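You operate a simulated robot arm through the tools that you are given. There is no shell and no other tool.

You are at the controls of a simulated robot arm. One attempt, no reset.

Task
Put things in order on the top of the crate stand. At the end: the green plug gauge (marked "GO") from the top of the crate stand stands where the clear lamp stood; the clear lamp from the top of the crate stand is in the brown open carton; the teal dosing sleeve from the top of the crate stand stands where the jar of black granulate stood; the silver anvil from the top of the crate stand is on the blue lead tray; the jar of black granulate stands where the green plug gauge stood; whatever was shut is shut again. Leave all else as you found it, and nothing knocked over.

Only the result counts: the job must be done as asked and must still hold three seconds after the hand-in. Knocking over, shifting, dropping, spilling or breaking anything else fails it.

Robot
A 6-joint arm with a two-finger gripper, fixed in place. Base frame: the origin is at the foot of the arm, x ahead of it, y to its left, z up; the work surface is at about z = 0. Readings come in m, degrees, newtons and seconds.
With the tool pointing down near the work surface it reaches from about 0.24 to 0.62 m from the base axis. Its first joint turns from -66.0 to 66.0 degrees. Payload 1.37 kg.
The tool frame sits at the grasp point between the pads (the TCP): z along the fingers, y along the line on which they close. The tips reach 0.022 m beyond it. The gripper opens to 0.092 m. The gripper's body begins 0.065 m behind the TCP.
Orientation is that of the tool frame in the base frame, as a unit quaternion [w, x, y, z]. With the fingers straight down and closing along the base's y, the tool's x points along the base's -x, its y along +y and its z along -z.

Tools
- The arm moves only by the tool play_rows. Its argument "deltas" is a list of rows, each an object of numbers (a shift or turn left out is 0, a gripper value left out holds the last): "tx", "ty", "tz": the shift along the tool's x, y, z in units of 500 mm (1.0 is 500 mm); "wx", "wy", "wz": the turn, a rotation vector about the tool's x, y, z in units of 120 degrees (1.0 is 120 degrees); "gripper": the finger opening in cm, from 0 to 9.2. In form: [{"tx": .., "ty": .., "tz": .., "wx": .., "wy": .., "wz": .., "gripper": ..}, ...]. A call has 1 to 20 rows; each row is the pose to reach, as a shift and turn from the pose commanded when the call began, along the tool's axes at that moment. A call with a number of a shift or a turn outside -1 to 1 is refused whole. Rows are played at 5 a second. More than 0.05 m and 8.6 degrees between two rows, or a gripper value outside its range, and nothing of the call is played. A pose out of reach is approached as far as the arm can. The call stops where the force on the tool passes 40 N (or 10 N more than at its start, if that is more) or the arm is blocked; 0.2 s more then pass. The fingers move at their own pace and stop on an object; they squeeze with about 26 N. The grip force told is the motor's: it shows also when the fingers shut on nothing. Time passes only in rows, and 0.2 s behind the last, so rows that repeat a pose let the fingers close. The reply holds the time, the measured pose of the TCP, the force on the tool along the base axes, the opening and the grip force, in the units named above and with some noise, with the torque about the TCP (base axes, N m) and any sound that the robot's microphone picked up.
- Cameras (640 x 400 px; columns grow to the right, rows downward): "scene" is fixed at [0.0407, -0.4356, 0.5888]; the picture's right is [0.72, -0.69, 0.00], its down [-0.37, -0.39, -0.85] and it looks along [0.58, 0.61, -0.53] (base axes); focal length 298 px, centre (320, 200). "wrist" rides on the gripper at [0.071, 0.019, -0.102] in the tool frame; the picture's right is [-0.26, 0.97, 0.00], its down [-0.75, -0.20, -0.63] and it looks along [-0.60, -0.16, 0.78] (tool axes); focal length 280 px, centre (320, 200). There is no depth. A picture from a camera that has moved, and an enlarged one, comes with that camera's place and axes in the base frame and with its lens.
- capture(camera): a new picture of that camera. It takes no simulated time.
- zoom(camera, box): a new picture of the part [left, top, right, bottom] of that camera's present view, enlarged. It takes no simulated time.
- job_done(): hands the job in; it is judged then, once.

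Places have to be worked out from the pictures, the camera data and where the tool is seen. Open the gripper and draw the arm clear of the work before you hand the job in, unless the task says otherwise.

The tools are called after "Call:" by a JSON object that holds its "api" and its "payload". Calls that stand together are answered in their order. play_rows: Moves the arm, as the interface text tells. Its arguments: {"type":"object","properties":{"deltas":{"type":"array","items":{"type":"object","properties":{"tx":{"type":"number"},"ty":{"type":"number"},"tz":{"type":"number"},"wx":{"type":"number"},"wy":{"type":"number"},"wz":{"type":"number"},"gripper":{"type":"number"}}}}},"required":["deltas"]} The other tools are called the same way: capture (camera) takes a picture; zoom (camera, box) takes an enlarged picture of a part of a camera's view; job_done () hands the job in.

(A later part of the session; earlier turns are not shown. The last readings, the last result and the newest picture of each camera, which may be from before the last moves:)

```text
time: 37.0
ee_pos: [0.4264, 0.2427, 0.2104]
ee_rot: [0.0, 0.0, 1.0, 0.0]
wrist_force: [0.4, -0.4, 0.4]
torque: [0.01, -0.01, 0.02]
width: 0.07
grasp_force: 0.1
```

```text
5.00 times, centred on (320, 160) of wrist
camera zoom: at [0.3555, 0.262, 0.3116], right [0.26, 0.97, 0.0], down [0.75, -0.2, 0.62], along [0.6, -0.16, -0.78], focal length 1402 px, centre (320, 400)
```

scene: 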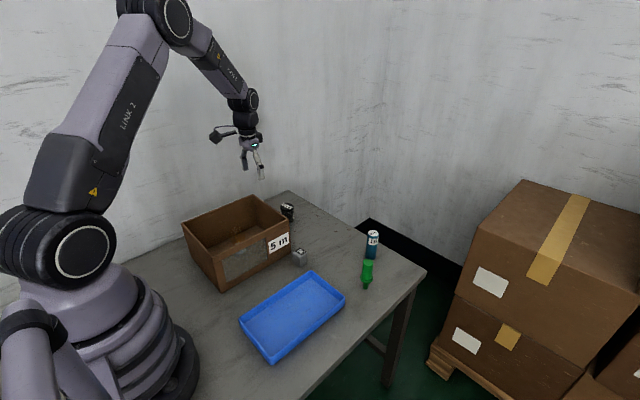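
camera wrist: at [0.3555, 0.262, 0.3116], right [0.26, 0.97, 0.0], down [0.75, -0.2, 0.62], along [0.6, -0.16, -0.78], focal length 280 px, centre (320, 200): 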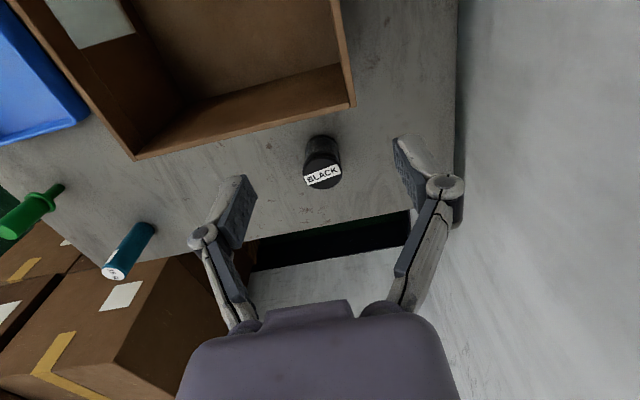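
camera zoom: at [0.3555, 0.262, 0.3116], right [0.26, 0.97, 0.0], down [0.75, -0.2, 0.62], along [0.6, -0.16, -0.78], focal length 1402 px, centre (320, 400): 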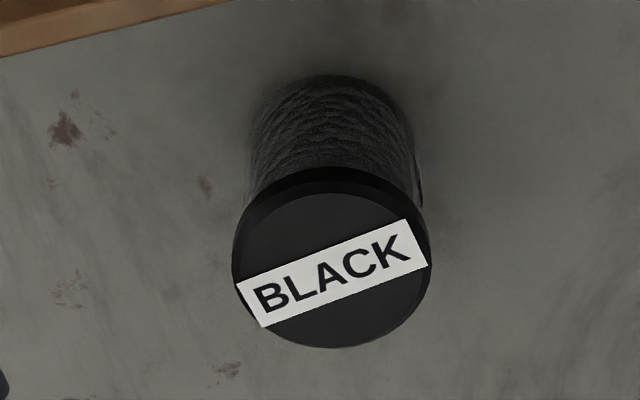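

Jar: centre (0.519,0.221), height ≈0.056, lid Ø≈43 mm. In the present orientation the wrist camera would come close to the carton rim when low, so I turn the gripper -90° (camera toward -y, fingers closing along x) while moving above the jar.

Call:
{"api": "play_rows", "payload": {"deltas": [{"tx": -0.0154, "ty": -0.0036, "tz": 0.0, "wz": -0.0625}, {"tx": -0.0309, "ty": -0.0072, "wz": -0.125}, {"tx": -0.0463, "ty": -0.0108, "wz": -0.1875}, {"tx": -0.0617, "ty": -0.0145, "wz": -0.25}, {"tx": -0.0772, "ty": -0.0181, "wz": -0.3125}, {"tx": -0.0926, "ty": -0.0217, "wz": -0.375}, {"tx": -0.108, "ty": -0.0253, "wz": -0.4375}, {"tx": -0.1235, "ty": -0.0289, "wz": -0.5}, {"tx": -0.1389, "ty": -0.0325, "wz": -0.5625}, {"tx": -0.1543, "ty": -0.0362, "wz": -0.625}, {"tx": -0.1698, "ty": -0.0398, "wz": -0.6875}, {"tx": -0.1852, "ty": -0.0434, "wz": -0.75}, {"tx": -0.1852, "ty": -0.0434, "tz": 0.05, "wz": -0.75}, {"tx": -0.1852, "ty": -0.0434, "tz": 0.1, "wz": -0.75}, {"tx": -0.1852, "ty": -0.0434, "tz": 0.1, "wz": -0.75}]}}

Call:
{"api": "capture", "payload": {"camera": "wrist"}}

Call:
{"api": "zoom", "payload": {"camera": "scene", "box": [200, 120, 380, 240]}}

```text
time: 40.2
ee_pos: [0.5219, 0.2213, 0.1588]
ee_rot: [0.0, 0.708, -0.706, 0.0]
wrist_force: [0.1, 0.8, -1.1]
torque: [-0.02, 0.0, -0.02]
width: 0.0701
grasp_force: 0.0
```

```text
taken
camera wrist: at [0.5019, 0.151, 0.2603], right [-0.97, 0.26, 0.0], down [0.2, 0.75, 0.63], along [0.16, 0.6, -0.78], focal length 280 px, centre (320, 200)
```

wrist: 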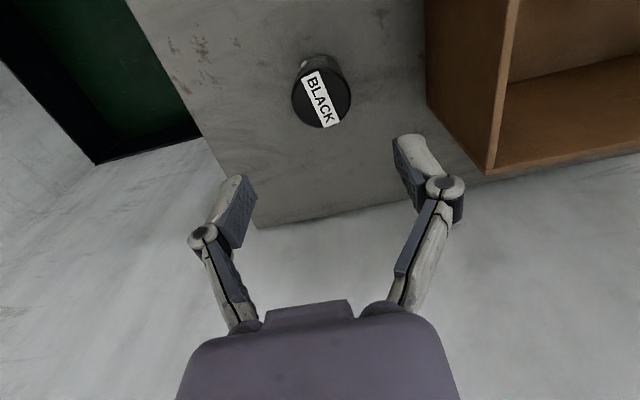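

```text
3.33 times, centred on (290, 180) of scene
camera zoom: at [0.0407, -0.4356, 0.5888], right [0.72, -0.69, 0.0], down [-0.37, -0.39, -0.85], along [0.58, 0.61, -0.53], focal length 992 px, centre (420, 267)
```

zoom: 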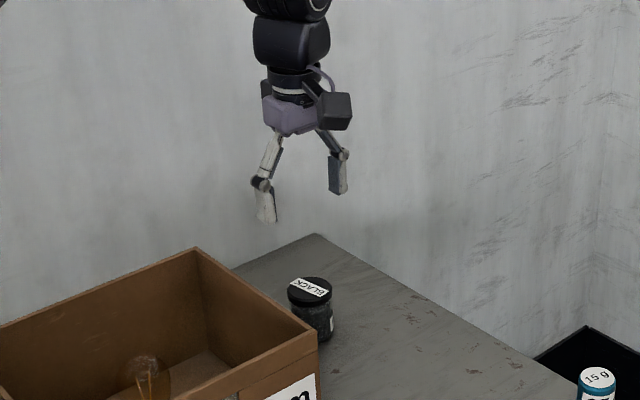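

Call:
{"api": "zoom", "payload": {"camera": "wrist", "box": [256, 45, 384, 125]}}

```text
5.00 times, centred on (320, 85) of wrist
camera zoom: at [0.5019, 0.151, 0.2603], right [-0.97, 0.26, 0.0], down [0.2, 0.75, 0.63], along [0.16, 0.6, -0.78], focal length 1402 px, centre (320, 775)
```

zoom: 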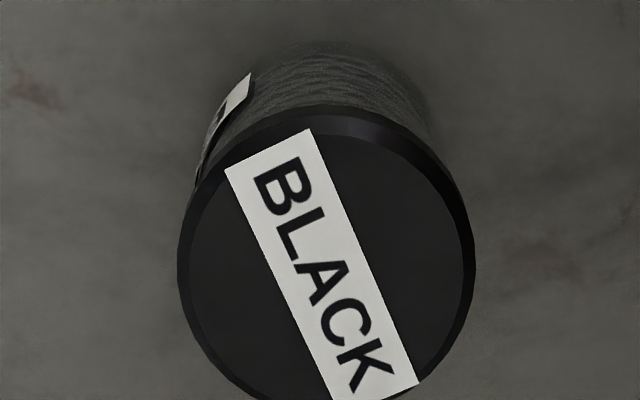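

Jar centre confirmed at (0.519,0.220). I correct 2 mm and descend to z≈0.028 around it.

Call:
{"api": "play_rows", "payload": {"deltas": [{"tx": 0.003, "ty": 0.004, "tz": 0.04}, {"tx": 0.003, "ty": 0.004, "tz": 0.09}, {"tx": 0.003, "ty": 0.004, "tz": 0.14}, {"tx": 0.003, "ty": 0.004, "tz": 0.19}, {"tx": 0.003, "ty": 0.004, "tz": 0.23}, {"tx": 0.003, "ty": 0.004, "tz": 0.262}, {"tx": 0.003, "ty": 0.004, "tz": 0.262}]}}

Call:
{"api": "capture", "payload": {"camera": "wrist"}}

Call:
{"api": "zoom", "payload": {"camera": "scene", "box": [230, 150, 350, 240]}}

```text
time: 41.8
ee_pos: [0.5197, 0.2208, 0.0299]
ee_rot: [0.0, -0.707, 0.707, 0.0]
wrist_force: [0.4, -0.6, 0.0]
torque: [0.01, 0.02, 0.0]
width: 0.0699
grasp_force: 0.0
```

```text
taken
camera wrist: at [0.5002, 0.1499, 0.1311], right [-0.97, 0.26, 0.0], down [0.2, 0.75, 0.63], along [0.16, 0.6, -0.78], focal length 280 px, centre (320, 200)
```

wrist: 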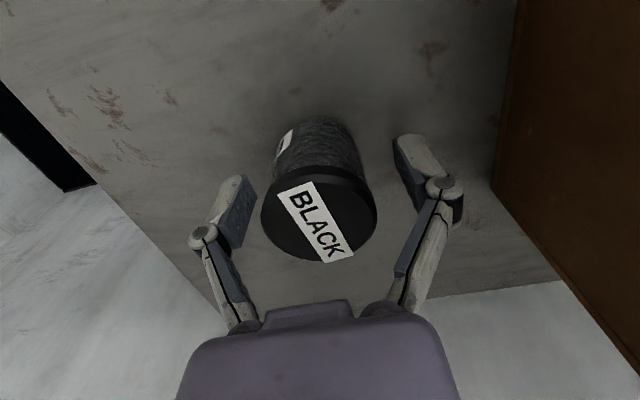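

```text
4.44 times, centred on (290, 195) of scene
camera zoom: at [0.0407, -0.4356, 0.5888], right [0.72, -0.69, 0.0], down [-0.37, -0.39, -0.85], along [0.58, 0.61, -0.53], focal length 1322 px, centre (453, 222)
```

zoom: 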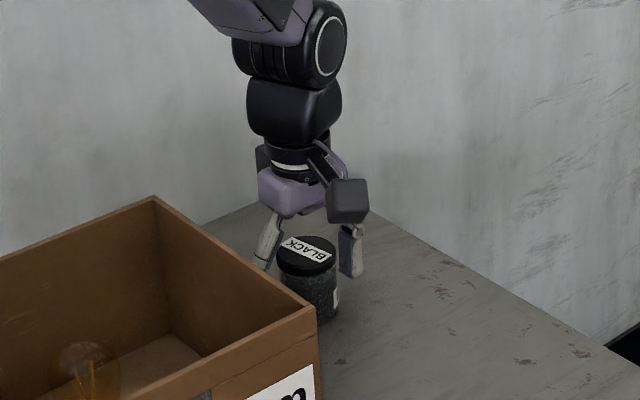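

The jar is centred between the fingers. I lower 3 mm more to hold mostly the glass body, then close in steps.

Call:
{"api": "play_rows", "payload": {"deltas": [{"tz": 0.003}, {"tz": 0.006}, {"tz": 0.006, "gripper": 5.5}, {"tz": 0.006, "gripper": 4.8}, {"tz": 0.006, "gripper": 4.4}, {"tz": 0.006, "gripper": 4.2}, {"tz": 0.006, "gripper": 4.0}, {"tz": 0.006, "gripper": 3.8}, {"tz": 0.006, "gripper": 3.8}]}}

Call:
{"api": "capture", "payload": {"camera": "wrist"}}

```text
time: 43.8
ee_pos: [0.5207, 0.2207, 0.0263]
ee_rot: [0.0, 0.707, -0.707, 0.0]
wrist_force: [-1.1, 0.2, 1.8]
torque: [-0.02, 0.03, 0.02]
width: 0.0405
grasp_force: 26.0
```

```text
taken
camera wrist: at [0.5002, 0.1501, 0.1281], right [-0.97, 0.26, 0.0], down [0.2, 0.75, 0.63], along [0.16, 0.6, -0.78], focal length 280 px, centre (320, 200)
```

wrist: 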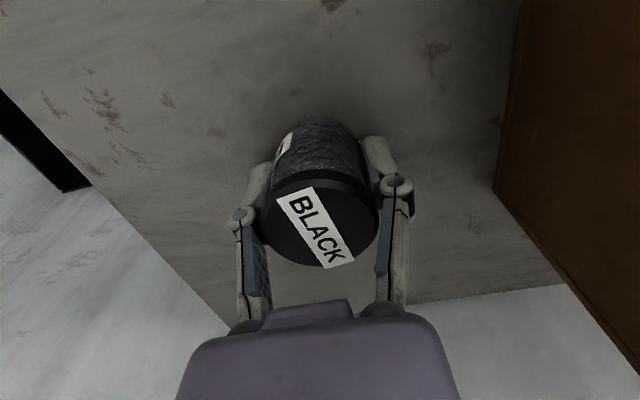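

Held on the glass at 40.5 mm. I lift gently and check the jar comes along whole.

Call:
{"api": "play_rows", "payload": {"deltas": [{"tz": -0.01}, {"tz": -0.03}, {"tz": -0.07}, {"tz": -0.12}, {"tz": -0.17}, {"tz": -0.22}, {"tz": -0.25}, {"tz": -0.26}, {"tz": -0.26}]}}

Call:
{"api": "capture", "payload": {"camera": "wrist"}}

Call:
{"api": "zoom", "payload": {"camera": "scene", "box": [230, 150, 350, 240]}}

```text
time: 45.8
ee_pos: [0.5193, 0.2216, 0.1561]
ee_rot: [0.0, -0.707, 0.707, 0.0]
wrist_force: [0.4, -0.1, -1.1]
torque: [0.01, -0.01, -0.01]
width: 0.0409
grasp_force: 26.2
```

```text
taken
camera wrist: at [0.4996, 0.1503, 0.2571], right [-0.97, 0.26, 0.0], down [0.2, 0.75, 0.63], along [0.16, 0.6, -0.78], focal length 280 px, centre (320, 200)
```

wrist: 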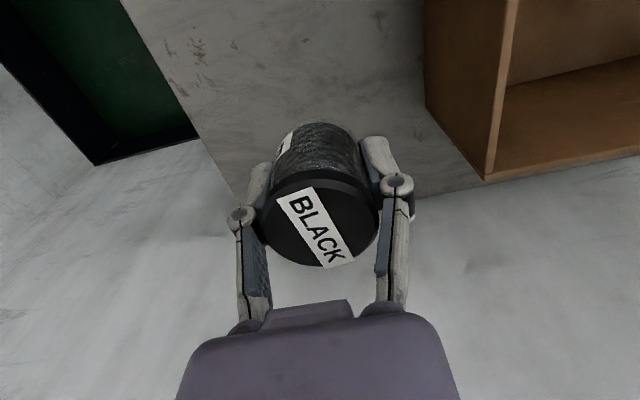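

```text
4.44 times, centred on (290, 195) of scene
camera zoom: at [0.0407, -0.4356, 0.5888], right [0.72, -0.69, 0.0], down [-0.37, -0.39, -0.85], along [0.58, 0.61, -0.53], focal length 1322 px, centre (453, 222)
```

zoom: 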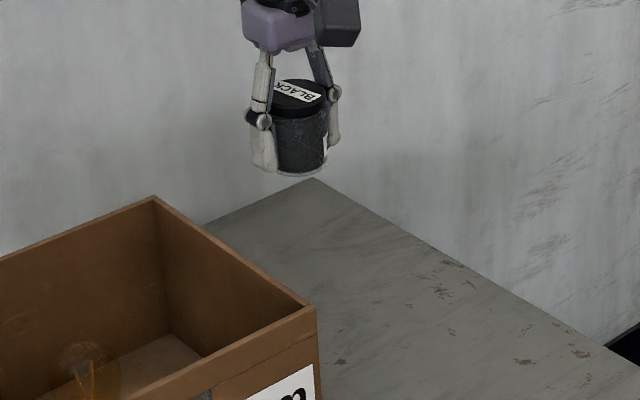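

The jar is held upright with lid shut; it sits ~2 mm toward -y from the TCP. I carry it to the gauge's old place (0.580,0.040).

Call:
{"api": "play_rows", "payload": {"deltas": [{"tx": 0.02, "ty": -0.0068}, {"tx": 0.06, "ty": -0.0205}, {"tx": 0.11, "ty": -0.0376}, {"tx": 0.16, "ty": -0.0547}, {"tx": 0.21, "ty": -0.0718}, {"tx": 0.26, "ty": -0.0889}, {"tx": 0.305, "ty": -0.1042}, {"tx": 0.34, "ty": -0.1162}, {"tx": 0.357, "ty": -0.122}, {"tx": 0.357, "ty": -0.122}]}}

Call:
{"api": "capture", "payload": {"camera": "wrist"}}

Call:
{"api": "zoom", "payload": {"camera": "scene", "box": [290, 150, 430, 260]}}

```text
time: 48.0
ee_pos: [0.5812, 0.0423, 0.1544]
ee_rot: [0.0, -0.707, 0.707, 0.0]
wrist_force: [-0.5, -0.8, -0.9]
torque: [0.03, -0.02, -0.01]
width: 0.0408
grasp_force: 26.5
```

```text
taken
camera wrist: at [0.5616, -0.0281, 0.2572], right [-0.97, 0.26, 0.0], down [0.2, 0.75, 0.63], along [0.16, 0.6, -0.78], focal length 280 px, centre (320, 200)
```

wrist: 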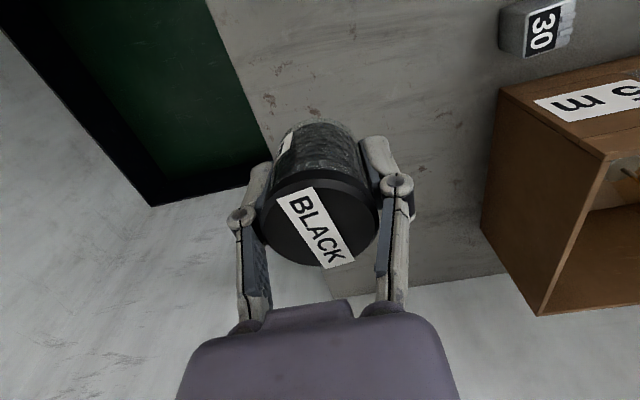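

```text
3.64 times, centred on (360, 205) of scene
camera zoom: at [0.0407, -0.4356, 0.5888], right [0.72, -0.69, 0.0], down [-0.37, -0.39, -0.85], along [0.58, 0.61, -0.53], focal length 1082 px, centre (174, 182)
```

zoom: 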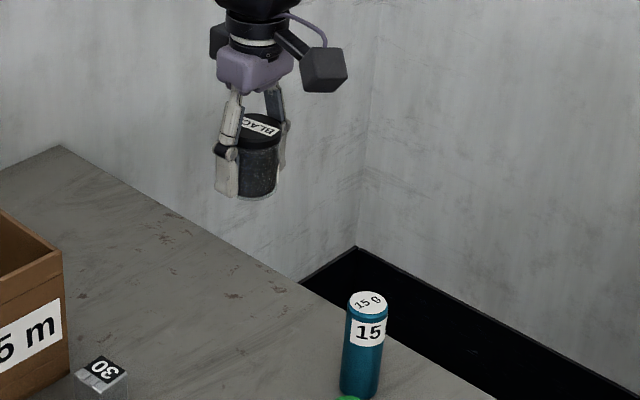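

On target. I lower it to ~5 mm above the table.

Call:
{"api": "play_rows", "payload": {"deltas": [{"tz": 0.02}, {"tz": 0.07}, {"tz": 0.12}, {"tz": 0.17}, {"tz": 0.21}, {"tz": 0.235}, {"tz": 0.247}, {"tz": 0.247}]}}

Call:
{"api": "zoom", "payload": {"camera": "scene", "box": [290, 170, 410, 260]}}

```text
time: 49.8
ee_pos: [0.5809, 0.0418, 0.0319]
ee_rot: [0.001, -0.707, 0.707, 0.0]
wrist_force: [0.3, 0.0, -0.1]
torque: [-0.01, 0.01, 0.01]
width: 0.0407
grasp_force: 26.4
```

```text
4.44 times, centred on (350, 215) of scene
camera zoom: at [0.0407, -0.4356, 0.5888], right [0.72, -0.69, 0.0], down [-0.37, -0.39, -0.85], along [0.58, 0.61, -0.53], focal length 1322 px, centre (187, 133)
```

zoom: 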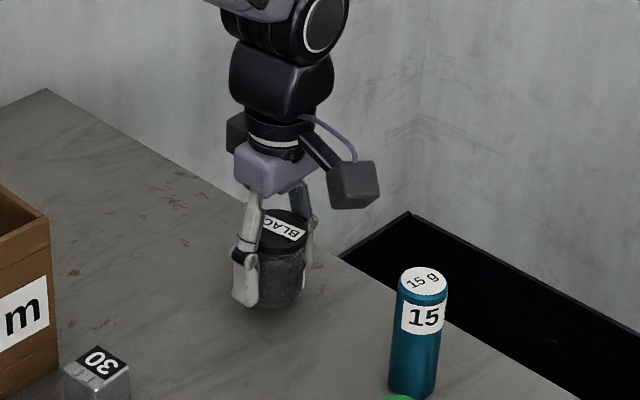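

Call:
{"api": "play_rows", "payload": {"deltas": [{"tz": 0.003}, {"tz": 0.006}, {"tz": 0.009}, {"tz": 0.009}]}}

```text
time: 50.8
ee_pos: [0.5803, 0.0425, 0.0274]
ee_rot: [0.0, -0.707, 0.707, 0.0]
wrist_force: [0.0, -0.6, 0.2]
torque: [0.02, 0.0, -0.03]
width: 0.0409
grasp_force: 25.9
```

No contact yet; one more millimetre or two.

Call:
{"api": "play_rows", "payload": {"deltas": [{"tz": 0.0015}, {"tz": 0.003}, {"tz": 0.003}]}}

```text
time: 51.6
ee_pos: [0.58, 0.0422, 0.0267]
ee_rot: [0.0, -0.707, 0.707, 0.0]
wrist_force: [0.3, 0.1, 0.7]
torque: [0.02, 0.01, 0.04]
width: 0.0407
grasp_force: 26.5
```

Call:
{"api": "play_rows", "payload": {"deltas": [{"tz": 0.001}, {"tz": 0.002}, {"tz": 0.002}]}}

```text
time: 52.4
ee_pos: [0.581, 0.0414, 0.0264]
ee_rot: [-0.001, 0.707, -0.707, 0.001]
wrist_force: [-3.2, 0.7, 8.1]
torque: [0.0, 0.11, 0.01]
width: 0.0407
grasp_force: 26.1
```

Contact (8 N). I open slowly and look.

Call:
{"api": "play_rows", "payload": {"deltas": [{"tz": -0.0005}, {"tz": -0.0005, "gripper": 4.2}, {"tz": -0.0005, "gripper": 4.5}, {"tz": -0.0005, "gripper": 5.0}, {"tz": -0.0005, "gripper": 5.8}, {"tz": -0.0005, "gripper": 6.6}, {"tz": -0.0005, "gripper": 6.6}]}}

Call:
{"api": "capture", "payload": {"camera": "wrist"}}

Call:
{"api": "zoom", "payload": {"camera": "scene", "box": [290, 170, 410, 260]}}

```text
time: 54.0
ee_pos: [0.5812, 0.042, 0.0265]
ee_rot: [-0.001, 0.707, -0.707, -0.001]
wrist_force: [0.5, -0.1, 0.4]
torque: [-0.01, 0.0, -0.02]
width: 0.0659
grasp_force: 0.1
```

```text
taken
camera wrist: at [0.5611, -0.029, 0.1271], right [-0.97, 0.26, 0.0], down [0.2, 0.75, 0.63], along [0.16, 0.6, -0.78], focal length 280 px, centre (320, 200)
```

wrist: 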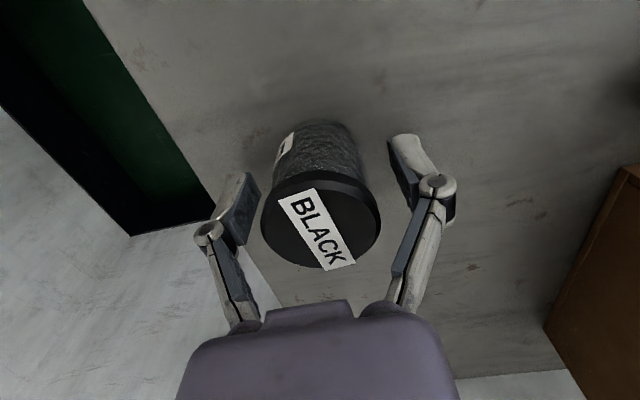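

```text
4.44 times, centred on (350, 215) of scene
camera zoom: at [0.0407, -0.4356, 0.5888], right [0.72, -0.69, 0.0], down [-0.37, -0.39, -0.85], along [0.58, 0.61, -0.53], focal length 1322 px, centre (187, 133)
```

zoom: 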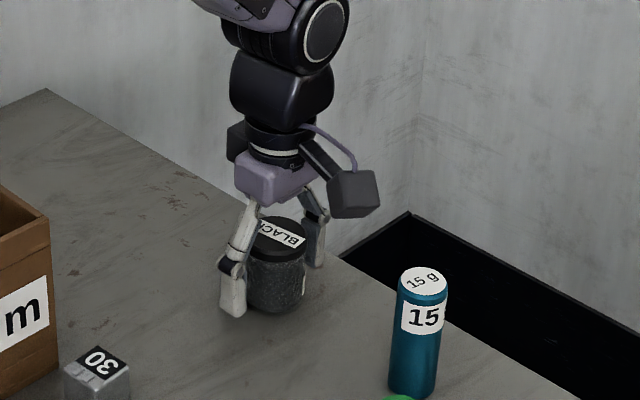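

The jar stands at the gauge's place, lid shut. I rise and, keeping this orientation, move above the sleeve (0.581,-0.079).

Call:
{"api": "play_rows", "payload": {"deltas": [{"tz": -0.02}, {"tz": -0.08}, {"tz": -0.15}, {"tz": -0.22}, {"tz": -0.29}, {"tz": -0.31}, {"tx": 0.06, "tz": -0.31}, {"tx": 0.12, "tz": -0.31}, {"tx": 0.18, "tz": -0.31}, {"tx": 0.244, "tz": -0.31}, {"tx": 0.244, "tz": -0.29, "gripper": 6.0}, {"tx": 0.244, "tz": -0.29}]}}

Call:
{"api": "capture", "payload": {"camera": "wrist"}}

Call:
{"api": "zoom", "payload": {"camera": "wrist", "box": [256, 60, 384, 140]}}

Call:
{"api": "capture", "payload": {"camera": "scene"}}

```text
time: 56.6
ee_pos: [0.5811, -0.0797, 0.1704]
ee_rot: [0.0, 0.707, -0.707, 0.0]
wrist_force: [-0.2, 0.8, -0.2]
torque: [0.01, -0.02, -0.01]
width: 0.0599
grasp_force: 0.1
```

```text
taken
camera wrist: at [0.5614, -0.1503, 0.2722], right [-0.97, 0.26, 0.0], down [0.2, 0.75, 0.63], along [0.16, 0.6, -0.78], focal length 280 px, centre (320, 200)
```

wrist: 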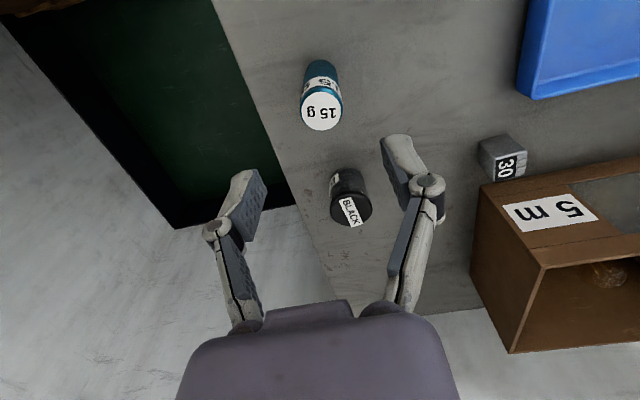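

```text
5.00 times, centred on (320, 100) of wrist
camera zoom: at [0.5614, -0.1503, 0.2722], right [-0.97, 0.26, 0.0], down [0.2, 0.75, 0.63], along [0.16, 0.6, -0.78], focal length 1402 px, centre (320, 700)
```

zoom: 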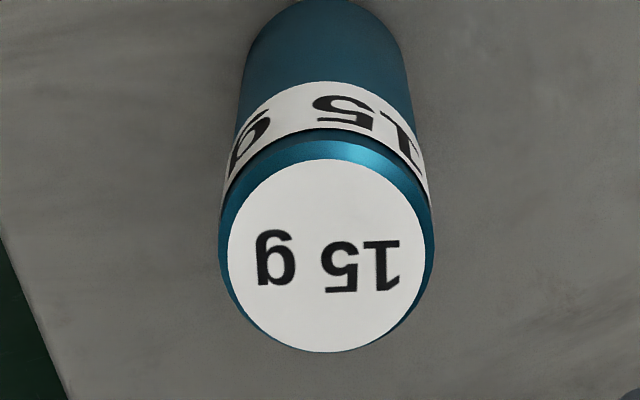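

```text
taken
```

scene: 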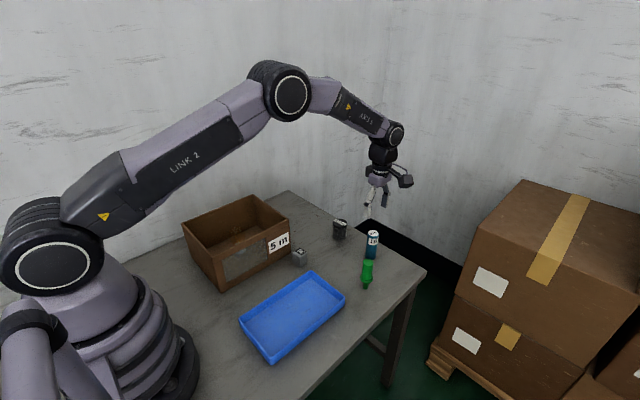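

Sleeve top centre at (0.580,-0.080), practically under the TCP. I descend to z≈0.045 and grip it.

Call:
{"api": "play_rows", "payload": {"deltas": [{"ty": 0.002, "tz": 0.04}, {"ty": 0.002, "tz": 0.09}, {"ty": 0.002, "tz": 0.14}, {"ty": 0.002, "tz": 0.19}, {"ty": 0.002, "tz": 0.23}, {"ty": 0.002, "tz": 0.251}, {"ty": 0.002, "tz": 0.251, "gripper": 4.5}, {"ty": 0.002, "tz": 0.251, "gripper": 3.5}, {"ty": 0.002, "tz": 0.251, "gripper": 3.2}, {"ty": 0.002, "tz": 0.251, "gripper": 3.2}]}}

Call:
{"api": "capture", "payload": {"camera": "wrist"}}

```text
time: 58.8
ee_pos: [0.5789, -0.0794, 0.0472]
ee_rot: [0.0, -0.707, 0.708, 0.0]
wrist_force: [0.2, 0.3, -0.2]
torque: [0.0, -0.01, 0.01]
width: 0.0319
grasp_force: 0.0
```

```text
taken
camera wrist: at [0.5595, -0.1497, 0.1471], right [-0.97, 0.26, 0.0], down [0.2, 0.75, 0.63], along [0.16, 0.6, -0.78], focal length 280 px, centre (320, 200)
```

wrist: 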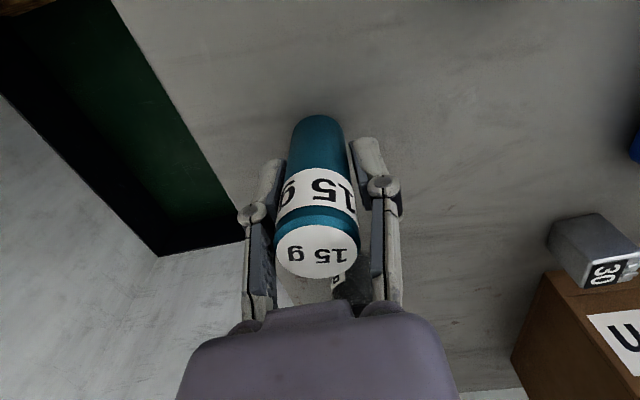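

Centred. I close on it and lift a few centimetres to see it comes away cleanly.

Call:
{"api": "play_rows", "payload": {"deltas": [{"gripper": 3.0}, {"gripper": 2.8}, {"gripper": 2.6}, {"gripper": 2.6}, {"gripper": 2.6}, {"tz": -0.01}, {"tz": -0.03}, {"tz": -0.05}, {"tz": -0.05}]}}

Call:
{"api": "capture", "payload": {"camera": "wrist"}}

Call:
{"api": "zoom", "payload": {"camera": "scene", "box": [320, 190, 420, 290]}}

```text
time: 60.8
ee_pos: [0.5796, -0.0794, 0.0715]
ee_rot: [-0.001, 0.708, -0.707, -0.001]
wrist_force: [-0.3, 0.2, -1.3]
torque: [-0.03, 0.0, 0.01]
width: 0.0288
grasp_force: 26.2
```

```text
taken
camera wrist: at [0.5589, -0.1504, 0.172], right [-0.97, 0.26, 0.0], down [0.2, 0.75, 0.63], along [0.16, 0.6, -0.78], focal length 280 px, centre (320, 200)
```

wrist: 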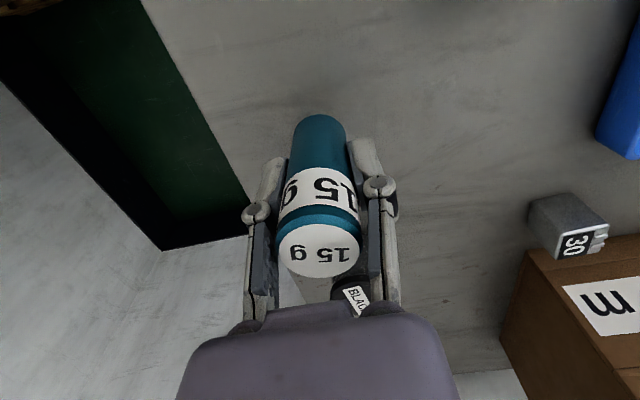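

```text
4.00 times, centred on (370, 240) of scene
camera zoom: at [0.0407, -0.4356, 0.5888], right [0.72, -0.69, 0.0], down [-0.37, -0.39, -0.85], along [0.58, 0.61, -0.53], focal length 1190 px, centre (120, 40)
```

zoom: 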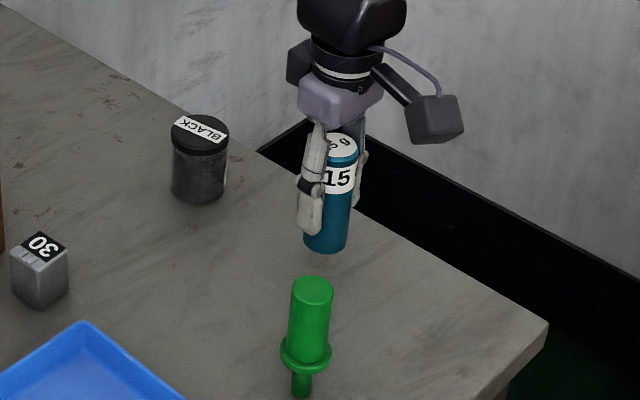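

Clean lift, nothing left behind. I raise it and carry it to the jar's old place (0.519,0.220).

Call:
{"api": "play_rows", "payload": {"deltas": [{"tz": -0.05}, {"tz": -0.12}, {"tz": -0.19}, {"tz": -0.24}, {"tz": -0.257}, {"tx": -0.02, "ty": 0.004, "tz": -0.257}, {"tx": -0.07, "ty": 0.0141, "tz": -0.257}, {"tx": -0.14, "ty": 0.0282, "tz": -0.257}, {"tx": -0.21, "ty": 0.0423, "tz": -0.257}, {"tx": -0.28, "ty": 0.0564, "tz": -0.257}, {"tx": -0.35, "ty": 0.0705, "tz": -0.257}, {"tx": -0.42, "ty": 0.0846, "tz": -0.257}, {"tx": -0.49, "ty": 0.0987, "tz": -0.257}, {"tx": -0.55, "ty": 0.1107, "tz": -0.257}, {"tx": -0.585, "ty": 0.1178, "tz": -0.257}, {"tx": -0.599, "ty": 0.1208, "tz": -0.257}, {"tx": -0.599, "ty": 0.1208, "tz": -0.257}]}}

Call:
{"api": "capture", "payload": {"camera": "wrist"}}

Call:
{"api": "zoom", "payload": {"camera": "scene", "box": [220, 120, 380, 240]}}

```text
time: 64.4
ee_pos: [0.5215, 0.221, 0.1997]
ee_rot: [0.0, -0.707, 0.707, 0.0]
wrist_force: [0.5, 0.3, -0.8]
torque: [0.01, -0.01, 0.0]
width: 0.0286
grasp_force: 25.8
```

```text
taken
camera wrist: at [0.5006, 0.1498, 0.3012], right [-0.97, 0.26, 0.0], down [0.2, 0.75, 0.63], along [0.16, 0.6, -0.78], focal length 280 px, centre (320, 200)
```

wrist: 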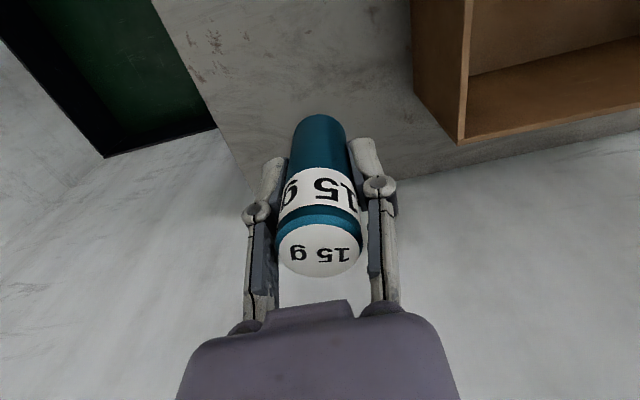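

```text
3.33 times, centred on (300, 180) of scene
camera zoom: at [0.0407, -0.4356, 0.5888], right [0.72, -0.69, 0.0], down [-0.37, -0.39, -0.85], along [0.58, 0.61, -0.53], focal length 992 px, centre (387, 267)
```

zoom: 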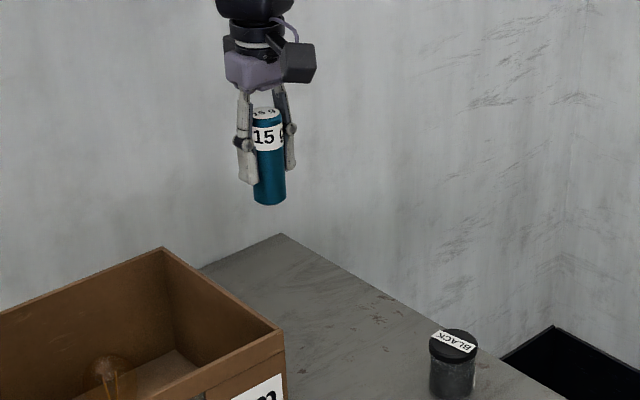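

On target within a millimetre. I lower it to ~5 mm above the table.

Call:
{"api": "play_rows", "payload": {"deltas": [{"ty": 0.002, "tz": 0.03}, {"ty": 0.002, "tz": 0.09}, {"ty": 0.002, "tz": 0.15}, {"ty": 0.002, "tz": 0.2}, {"ty": 0.002, "tz": 0.25}, {"ty": 0.002, "tz": 0.28}, {"ty": 0.002, "tz": 0.295}, {"ty": 0.002, "tz": 0.295}]}}

Call:
{"api": "zoom", "payload": {"camera": "scene", "box": [230, 150, 350, 240]}}

```text
time: 66.2
ee_pos: [0.5184, 0.2202, 0.051]
ee_rot: [0.001, 0.707, -0.707, 0.0]
wrist_force: [1.5, 0.2, -1.3]
torque: [0.01, -0.03, 0.02]
width: 0.0287
grasp_force: 26.0
```

```text
4.44 times, centred on (290, 195) of scene
camera zoom: at [0.0407, -0.4356, 0.5888], right [0.72, -0.69, 0.0], down [-0.37, -0.39, -0.85], along [0.58, 0.61, -0.53], focal length 1322 px, centre (453, 222)
```

zoom: 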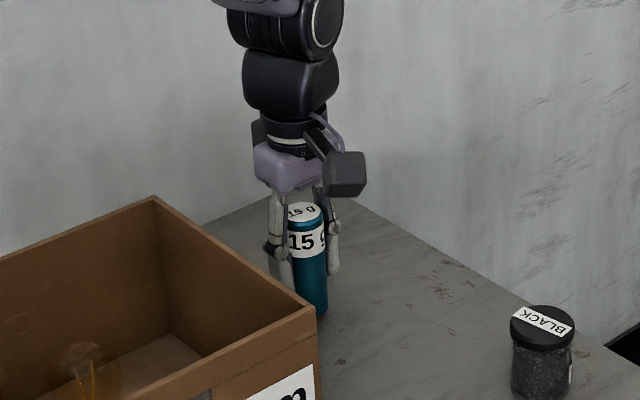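

I creep down to contact.

Call:
{"api": "play_rows", "payload": {"deltas": [{"tz": 0.003}, {"tz": 0.006}, {"tz": 0.007}, {"tz": 0.007}]}}

```text
time: 67.2
ee_pos: [0.5186, 0.2197, 0.0472]
ee_rot: [-0.001, 0.707, -0.707, 0.001]
wrist_force: [0.2, -0.2, -1.8]
torque: [-0.02, 0.01, 0.0]
width: 0.0286
grasp_force: 25.6
```

Call:
{"api": "play_rows", "payload": {"deltas": [{"tz": 0.001}, {"tz": 0.002}, {"tz": 0.002}]}}

```text
time: 68.0
ee_pos: [0.5179, 0.2189, 0.0462]
ee_rot: [0.0, -0.707, 0.708, 0.0]
wrist_force: [0.5, 0.0, -1.5]
torque: [0.0, -0.05, -0.02]
width: 0.0286
grasp_force: 26.2
```

Call:
{"api": "play_rows", "payload": {"deltas": [{"tz": 0.001}, {"tz": 0.002}, {"tz": 0.002}]}}

```text
time: 68.8
ee_pos: [0.5192, 0.2189, 0.0456]
ee_rot: [0.0, 0.707, -0.707, -0.001]
wrist_force: [0.2, -0.8, -1.3]
torque: [0.02, -0.01, -0.01]
width: 0.0283
grasp_force: 25.9
```

Call:
{"api": "play_rows", "payload": {"deltas": [{"tz": 0.001}, {"tz": 0.002}, {"tz": 0.002}]}}

```text
time: 69.6
ee_pos: [0.5191, 0.2207, 0.0462]
ee_rot: [-0.002, 0.707, -0.707, 0.0]
wrist_force: [-6.9, -1.8, 16.7]
torque: [-0.13, 0.17, -0.02]
width: 0.0288
grasp_force: 26.1
```

Contact (16.7 N). I back off half a millimetre and open.

Call:
{"api": "play_rows", "payload": {"deltas": [{"tz": -0.001}, {"tz": -0.001}, {"tz": -0.001, "gripper": 3.0}, {"tz": -0.001, "gripper": 3.3}, {"tz": -0.001, "gripper": 3.8}, {"tz": -0.001, "gripper": 4.6}, {"tz": -0.001, "gripper": 5.2}, {"tz": -0.001, "gripper": 5.2}]}}

Call:
{"api": "capture", "payload": {"camera": "wrist"}}

Call:
{"api": "zoom", "payload": {"camera": "scene", "box": [230, 150, 350, 240]}}

```text
time: 71.4
ee_pos: [0.5179, 0.2192, 0.0455]
ee_rot: [0.0, -0.707, 0.707, 0.0]
wrist_force: [-0.6, -0.5, -0.1]
torque: [-0.02, 0.01, 0.0]
width: 0.0522
grasp_force: 0.1
```

```text
taken
camera wrist: at [0.498, 0.149, 0.1466], right [-0.97, 0.26, 0.0], down [0.2, 0.75, 0.63], along [0.16, 0.6, -0.78], focal length 280 px, centre (320, 200)
```

wrist: 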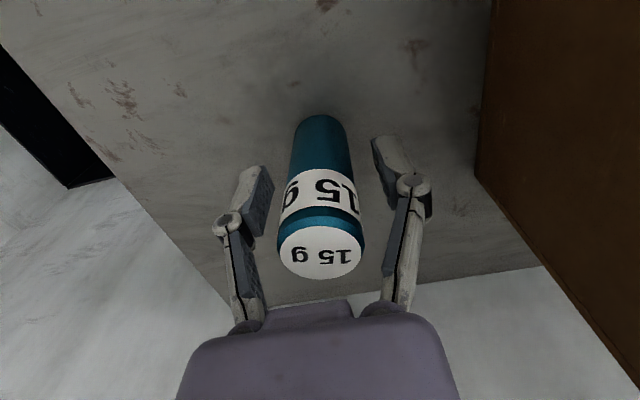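

```text
4.44 times, centred on (290, 195) of scene
camera zoom: at [0.0407, -0.4356, 0.5888], right [0.72, -0.69, 0.0], down [-0.37, -0.39, -0.85], along [0.58, 0.61, -0.53], focal length 1322 px, centre (453, 222)
```

zoom: 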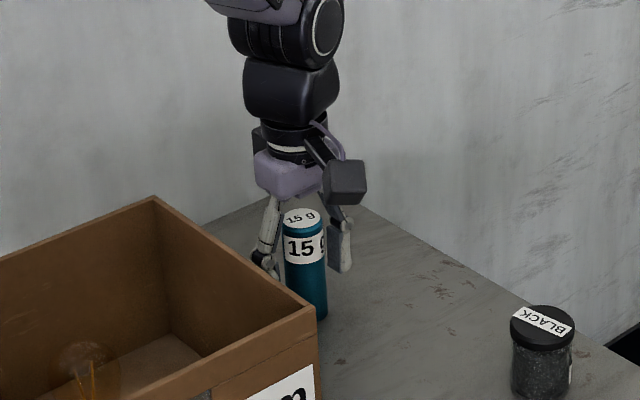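

The sleeve stands free. I rise and move above the anvil.

Call:
{"api": "play_rows", "payload": {"deltas": [{"tz": -0.03}, {"tz": -0.1}, {"tz": -0.17}, {"tz": -0.24}, {"tz": -0.3}, {"tz": -0.32}, {"tx": 0.06, "ty": 0.033, "tz": -0.32}, {"tx": 0.12, "ty": 0.066, "tz": -0.32}, {"tx": 0.18, "ty": 0.099, "tz": -0.32}, {"tx": 0.24, "ty": 0.132, "tz": -0.32}, {"tx": 0.3, "ty": 0.165, "tz": -0.32}, {"tx": 0.359, "ty": 0.197, "tz": -0.32}, {"tx": 0.359, "ty": 0.197, "tz": -0.32}]}}

Call:
{"api": "capture", "payload": {"camera": "wrist"}}

Call:
{"api": "zoom", "payload": {"camera": "wrist", "box": [256, 40, 384, 120]}}

Call:
{"api": "capture", "payload": {"camera": "scene"}}

```text
time: 74.2
ee_pos: [0.4194, 0.0412, 0.2046]
ee_rot: [0.0, 0.707, -0.707, 0.0]
wrist_force: [0.4, -0.2, -0.2]
torque: [0.01, 0.01, -0.02]
width: 0.0521
grasp_force: 0.0
```

```text
taken
camera wrist: at [0.3998, -0.0293, 0.3053], right [-0.97, 0.26, 0.0], down [0.2, 0.75, 0.63], along [0.16, 0.6, -0.78], focal length 280 px, centre (320, 200)
```

wrist: 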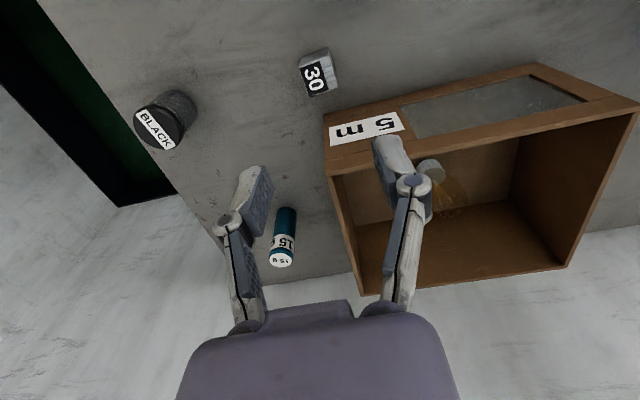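

```text
5.00 times, centred on (320, 80) of wrist
camera zoom: at [0.3998, -0.0293, 0.3053], right [-0.97, 0.26, 0.0], down [0.2, 0.75, 0.63], along [0.16, 0.6, -0.78], focal length 1402 px, centre (320, 800)
```

zoom: 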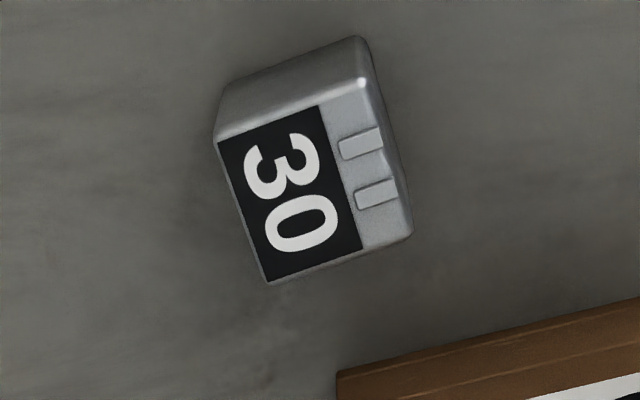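

```text
taken
```

scene: 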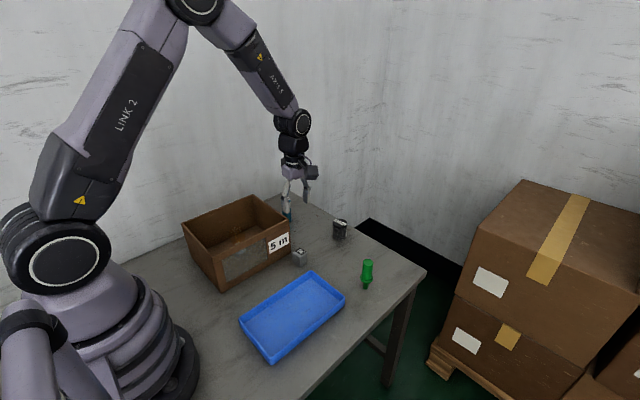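

Anvil: centre (0.420,0.0415), ~28 mm square, yaw ≈5°, directly below. I turn 5° to match and descend.

Call:
{"api": "play_rows", "payload": {"deltas": [{"tz": 0.05, "wz": -0.0417}, {"tz": 0.11, "wz": -0.0417}, {"tz": 0.17, "wz": -0.0417}, {"tz": 0.23, "wz": -0.0417}, {"tz": 0.29, "wz": -0.0417}, {"tz": 0.33, "wz": -0.0417}, {"tz": 0.353, "wz": -0.0417}, {"tz": 0.353, "wz": -0.0417}]}}

Call:
{"api": "capture", "payload": {"camera": "wrist"}}

Call:
{"api": "zoom", "payload": {"camera": "scene", "box": [240, 190, 360, 290]}}

```text
time: 76.0
ee_pos: [0.4206, 0.0405, 0.0274]
ee_rot: [0.0, 0.737, -0.676, 0.0]
wrist_force: [-0.7, -0.8, 0.0]
torque: [-0.01, 0.0, 0.0]
width: 0.0518
grasp_force: 0.0
```

```text
taken
camera wrist: at [0.4067, -0.0314, 0.1294], right [-0.98, 0.18, 0.0], down [0.14, 0.77, 0.63], along [0.11, 0.62, -0.78], focal length 280 px, centre (320, 200)
```

wrist: 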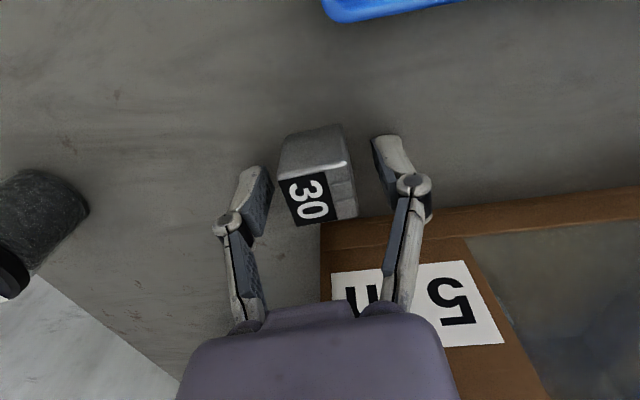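

```text
4.00 times, centred on (300, 240) of scene
camera zoom: at [0.0407, -0.4356, 0.5888], right [0.72, -0.69, 0.0], down [-0.37, -0.39, -0.85], along [0.58, 0.61, -0.53], focal length 1190 px, centre (400, 40)
```

zoom: 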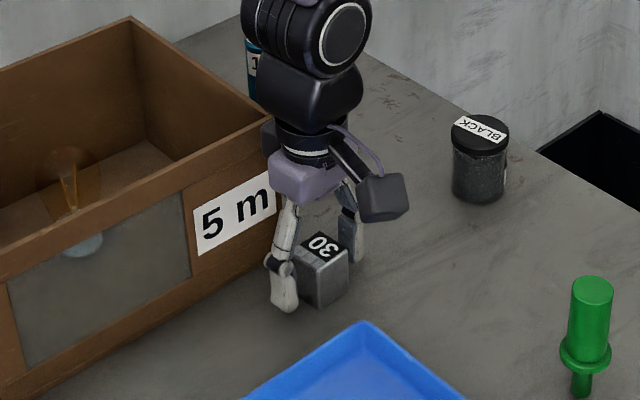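

Aligned, anvil between the fingers. I close and lift.

Call:
{"api": "play_rows", "payload": {"deltas": [{"gripper": 4.0}, {"gripper": 3.3}, {"gripper": 3.0}, {"gripper": 2.8}, {"gripper": 2.5}, {"gripper": 2.5}, {"gripper": 2.5}]}}

```text
time: 77.6
ee_pos: [0.4205, 0.041, 0.0288]
ee_rot: [0.0, 0.737, -0.675, 0.0]
wrist_force: [-0.8, 0.0, 0.6]
torque: [0.01, -0.01, -0.01]
width: 0.0294
grasp_force: 25.9
```

Gripped at 29.4 mm. I lift 0.1 m and check.

Call:
{"api": "play_rows", "payload": {"deltas": [{"tz": -0.01}, {"tz": -0.04}, {"tz": -0.09}, {"tz": -0.14}, {"tz": -0.18}, {"tz": -0.2}, {"tz": -0.2}]}}

Call:
{"api": "capture", "payload": {"camera": "wrist"}}

Call:
{"api": "zoom", "payload": {"camera": "scene", "box": [220, 170, 380, 290]}}

```text
time: 79.2
ee_pos: [0.42, 0.0414, 0.1285]
ee_rot: [-0.001, 0.738, -0.675, 0.0]
wrist_force: [-0.2, 0.3, -1.9]
torque: [0.03, 0.02, 0.02]
width: 0.0296
grasp_force: 26.0
```

```text
taken
camera wrist: at [0.407, -0.031, 0.2294], right [-0.98, 0.18, 0.0], down [0.14, 0.77, 0.63], along [0.11, 0.62, -0.78], focal length 280 px, centre (320, 200)
```

wrist: 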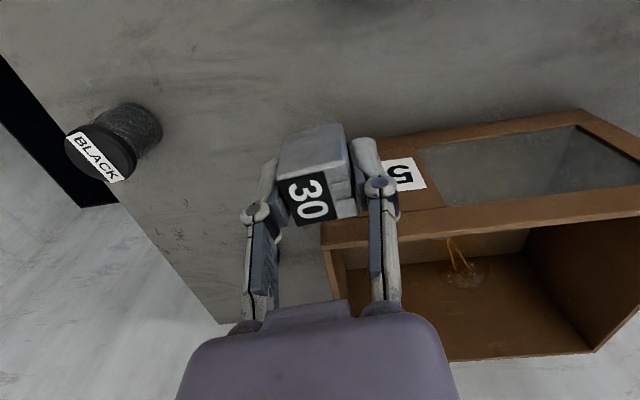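

```text
3.33 times, centred on (300, 230) of scene
camera zoom: at [0.0407, -0.4356, 0.5888], right [0.72, -0.69, 0.0], down [-0.37, -0.39, -0.85], along [0.58, 0.61, -0.53], focal length 992 px, centre (387, 100)
```

zoom: 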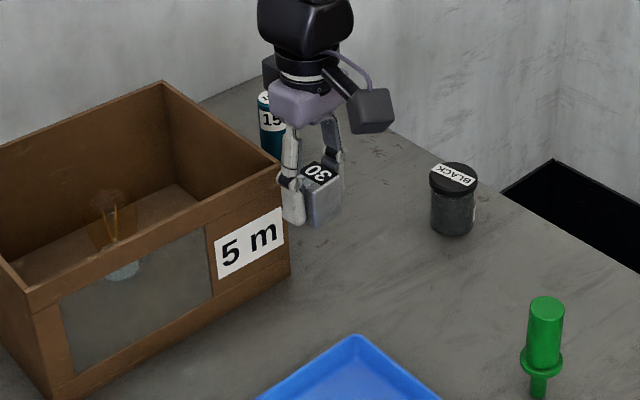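

Anvil is held well. I move it over the blue tray's middle (0.33,-0.075).

Call:
{"api": "play_rows", "payload": {"deltas": [{"tx": 0.02, "ty": 0.0186}, {"tx": 0.065, "ty": 0.0604}, {"tx": 0.11, "ty": 0.1022}, {"tx": 0.155, "ty": 0.144}, {"tx": 0.195, "ty": 0.1811}, {"tx": 0.2155, "ty": 0.2002}, {"tx": 0.2155, "ty": 0.2002}]}}

Call:
{"api": "capture", "payload": {"camera": "wrist"}}

Call:
{"api": "zoom", "payload": {"camera": "scene", "box": [210, 210, 390, 370]}}

```text
time: 80.8
ee_pos: [0.3317, -0.0757, 0.1276]
ee_rot: [0.0, 0.737, -0.676, -0.001]
wrist_force: [0.2, 0.1, -2.4]
torque: [0.0, 0.0, 0.01]
width: 0.0296
grasp_force: 26.4
```

```text
taken
camera wrist: at [0.3177, -0.1485, 0.2289], right [-0.98, 0.18, 0.0], down [0.14, 0.77, 0.63], along [0.11, 0.62, -0.78], focal length 280 px, centre (320, 200)
```

wrist: 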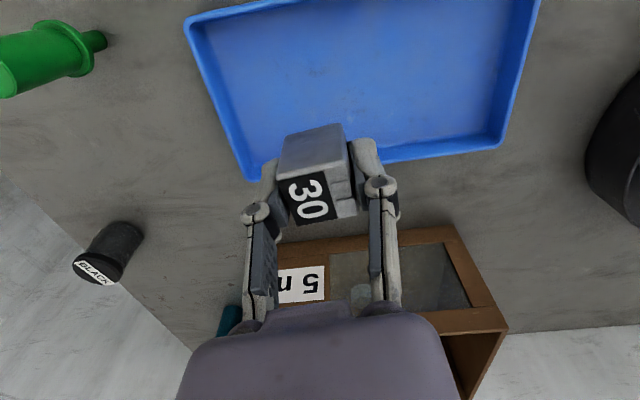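

```text
2.50 times, centred on (300, 290) of scene
camera zoom: at [0.0407, -0.4356, 0.5888], right [0.72, -0.69, 0.0], down [-0.37, -0.39, -0.85], along [0.58, 0.61, -0.53], focal length 744 px, centre (370, -25)
```

zoom: 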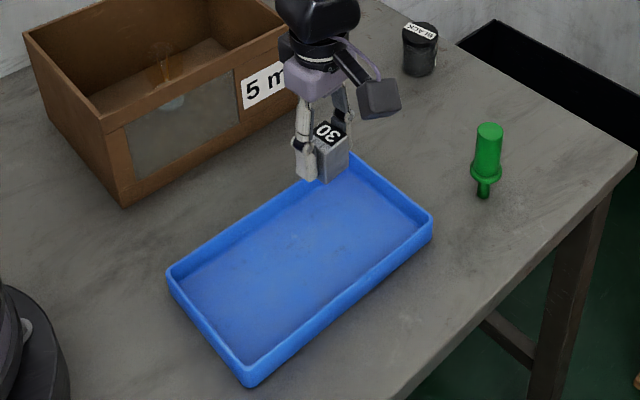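

Straight below lies the tray's flat floor. I lower the anvil close to it.

Call:
{"api": "play_rows", "payload": {"deltas": [{"tz": 0.03}, {"tz": 0.08}, {"tz": 0.13}, {"tz": 0.165}, {"tz": 0.18}, {"tz": 0.18}]}}

Call:
{"api": "zoom", "payload": {"camera": "scene", "box": [240, 230, 360, 330]}}

```text
time: 82.2
ee_pos: [0.3294, -0.076, 0.0385]
ee_rot: [0.0, 0.737, -0.675, 0.0]
wrist_force: [0.3, -0.1, -3.7]
torque: [0.01, 0.01, 0.01]
width: 0.0294
grasp_force: 26.1
```

```text
4.00 times, centred on (300, 280) of scene
camera zoom: at [0.0407, -0.4356, 0.5888], right [0.72, -0.69, 0.0], down [-0.37, -0.39, -0.85], along [0.58, 0.61, -0.53], focal length 1190 px, centre (400, -120)
```

zoom: 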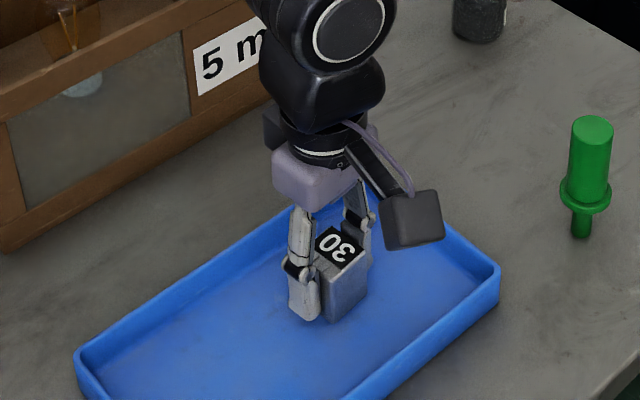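

Clear all round. I creep down in 2 mm steps.

Call:
{"api": "play_rows", "payload": {"deltas": [{"tz": 0.004}, {"tz": 0.007}, {"tz": 0.009}, {"tz": 0.009}]}}

```text
time: 83.2
ee_pos: [0.3292, -0.0766, 0.0344]
ee_rot: [0.0, 0.737, -0.676, 0.0]
wrist_force: [0.0, -0.7, -2.0]
torque: [-0.02, -0.02, 0.0]
width: 0.0296
grasp_force: 26.2
```

Call:
{"api": "play_rows", "payload": {"deltas": [{"tz": 0.002}, {"tz": 0.004}, {"tz": 0.004}]}}

```text
time: 84.0
ee_pos: [0.3302, -0.0761, 0.032]
ee_rot: [0.0, 0.737, -0.675, 0.0]
wrist_force: [-0.6, 2.0, 3.2]
torque: [0.06, 0.04, -0.03]
width: 0.0298
grasp_force: 26.2
```

Contact is just beginning; half a millimetre more, then release.

Call:
{"api": "play_rows", "payload": {"deltas": [{"tz": 0.0008}, {"tz": 0.0008}]}}

```text
time: 84.6
ee_pos: [0.3295, -0.075, 0.0325]
ee_rot: [0.0, 0.738, -0.675, 0.0]
wrist_force: [-2.0, 4.0, 15.1]
torque: [0.08, 0.06, -0.02]
width: 0.0297
grasp_force: 25.5
```

The anvil rests on the tray (15 N). I open slowly and look.

Call:
{"api": "play_rows", "payload": {"deltas": [{"tz": -0.0006}, {"tz": -0.0006, "gripper": 3.1}, {"tz": -0.0006, "gripper": 3.4}, {"tz": -0.0006, "gripper": 4.0}, {"tz": -0.0006, "gripper": 4.8}, {"tz": -0.0006, "gripper": 5.2}, {"tz": -0.0006, "gripper": 5.2}]}}

Call:
{"api": "capture", "payload": {"camera": "wrist"}}

```text
time: 86.2
ee_pos: [0.3293, -0.0757, 0.0321]
ee_rot: [0.001, 0.737, -0.675, 0.0]
wrist_force: [0.6, 0.5, -0.2]
torque: [-0.01, 0.05, -0.01]
width: 0.0522
grasp_force: 0.0
```

```text
taken
camera wrist: at [0.3165, -0.1483, 0.1339], right [-0.98, 0.18, 0.0], down [0.14, 0.77, 0.63], along [0.11, 0.62, -0.78], focal length 280 px, centre (320, 200)
```

wrist: 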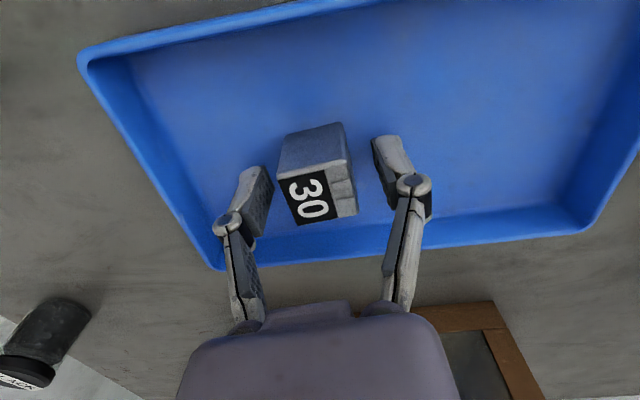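

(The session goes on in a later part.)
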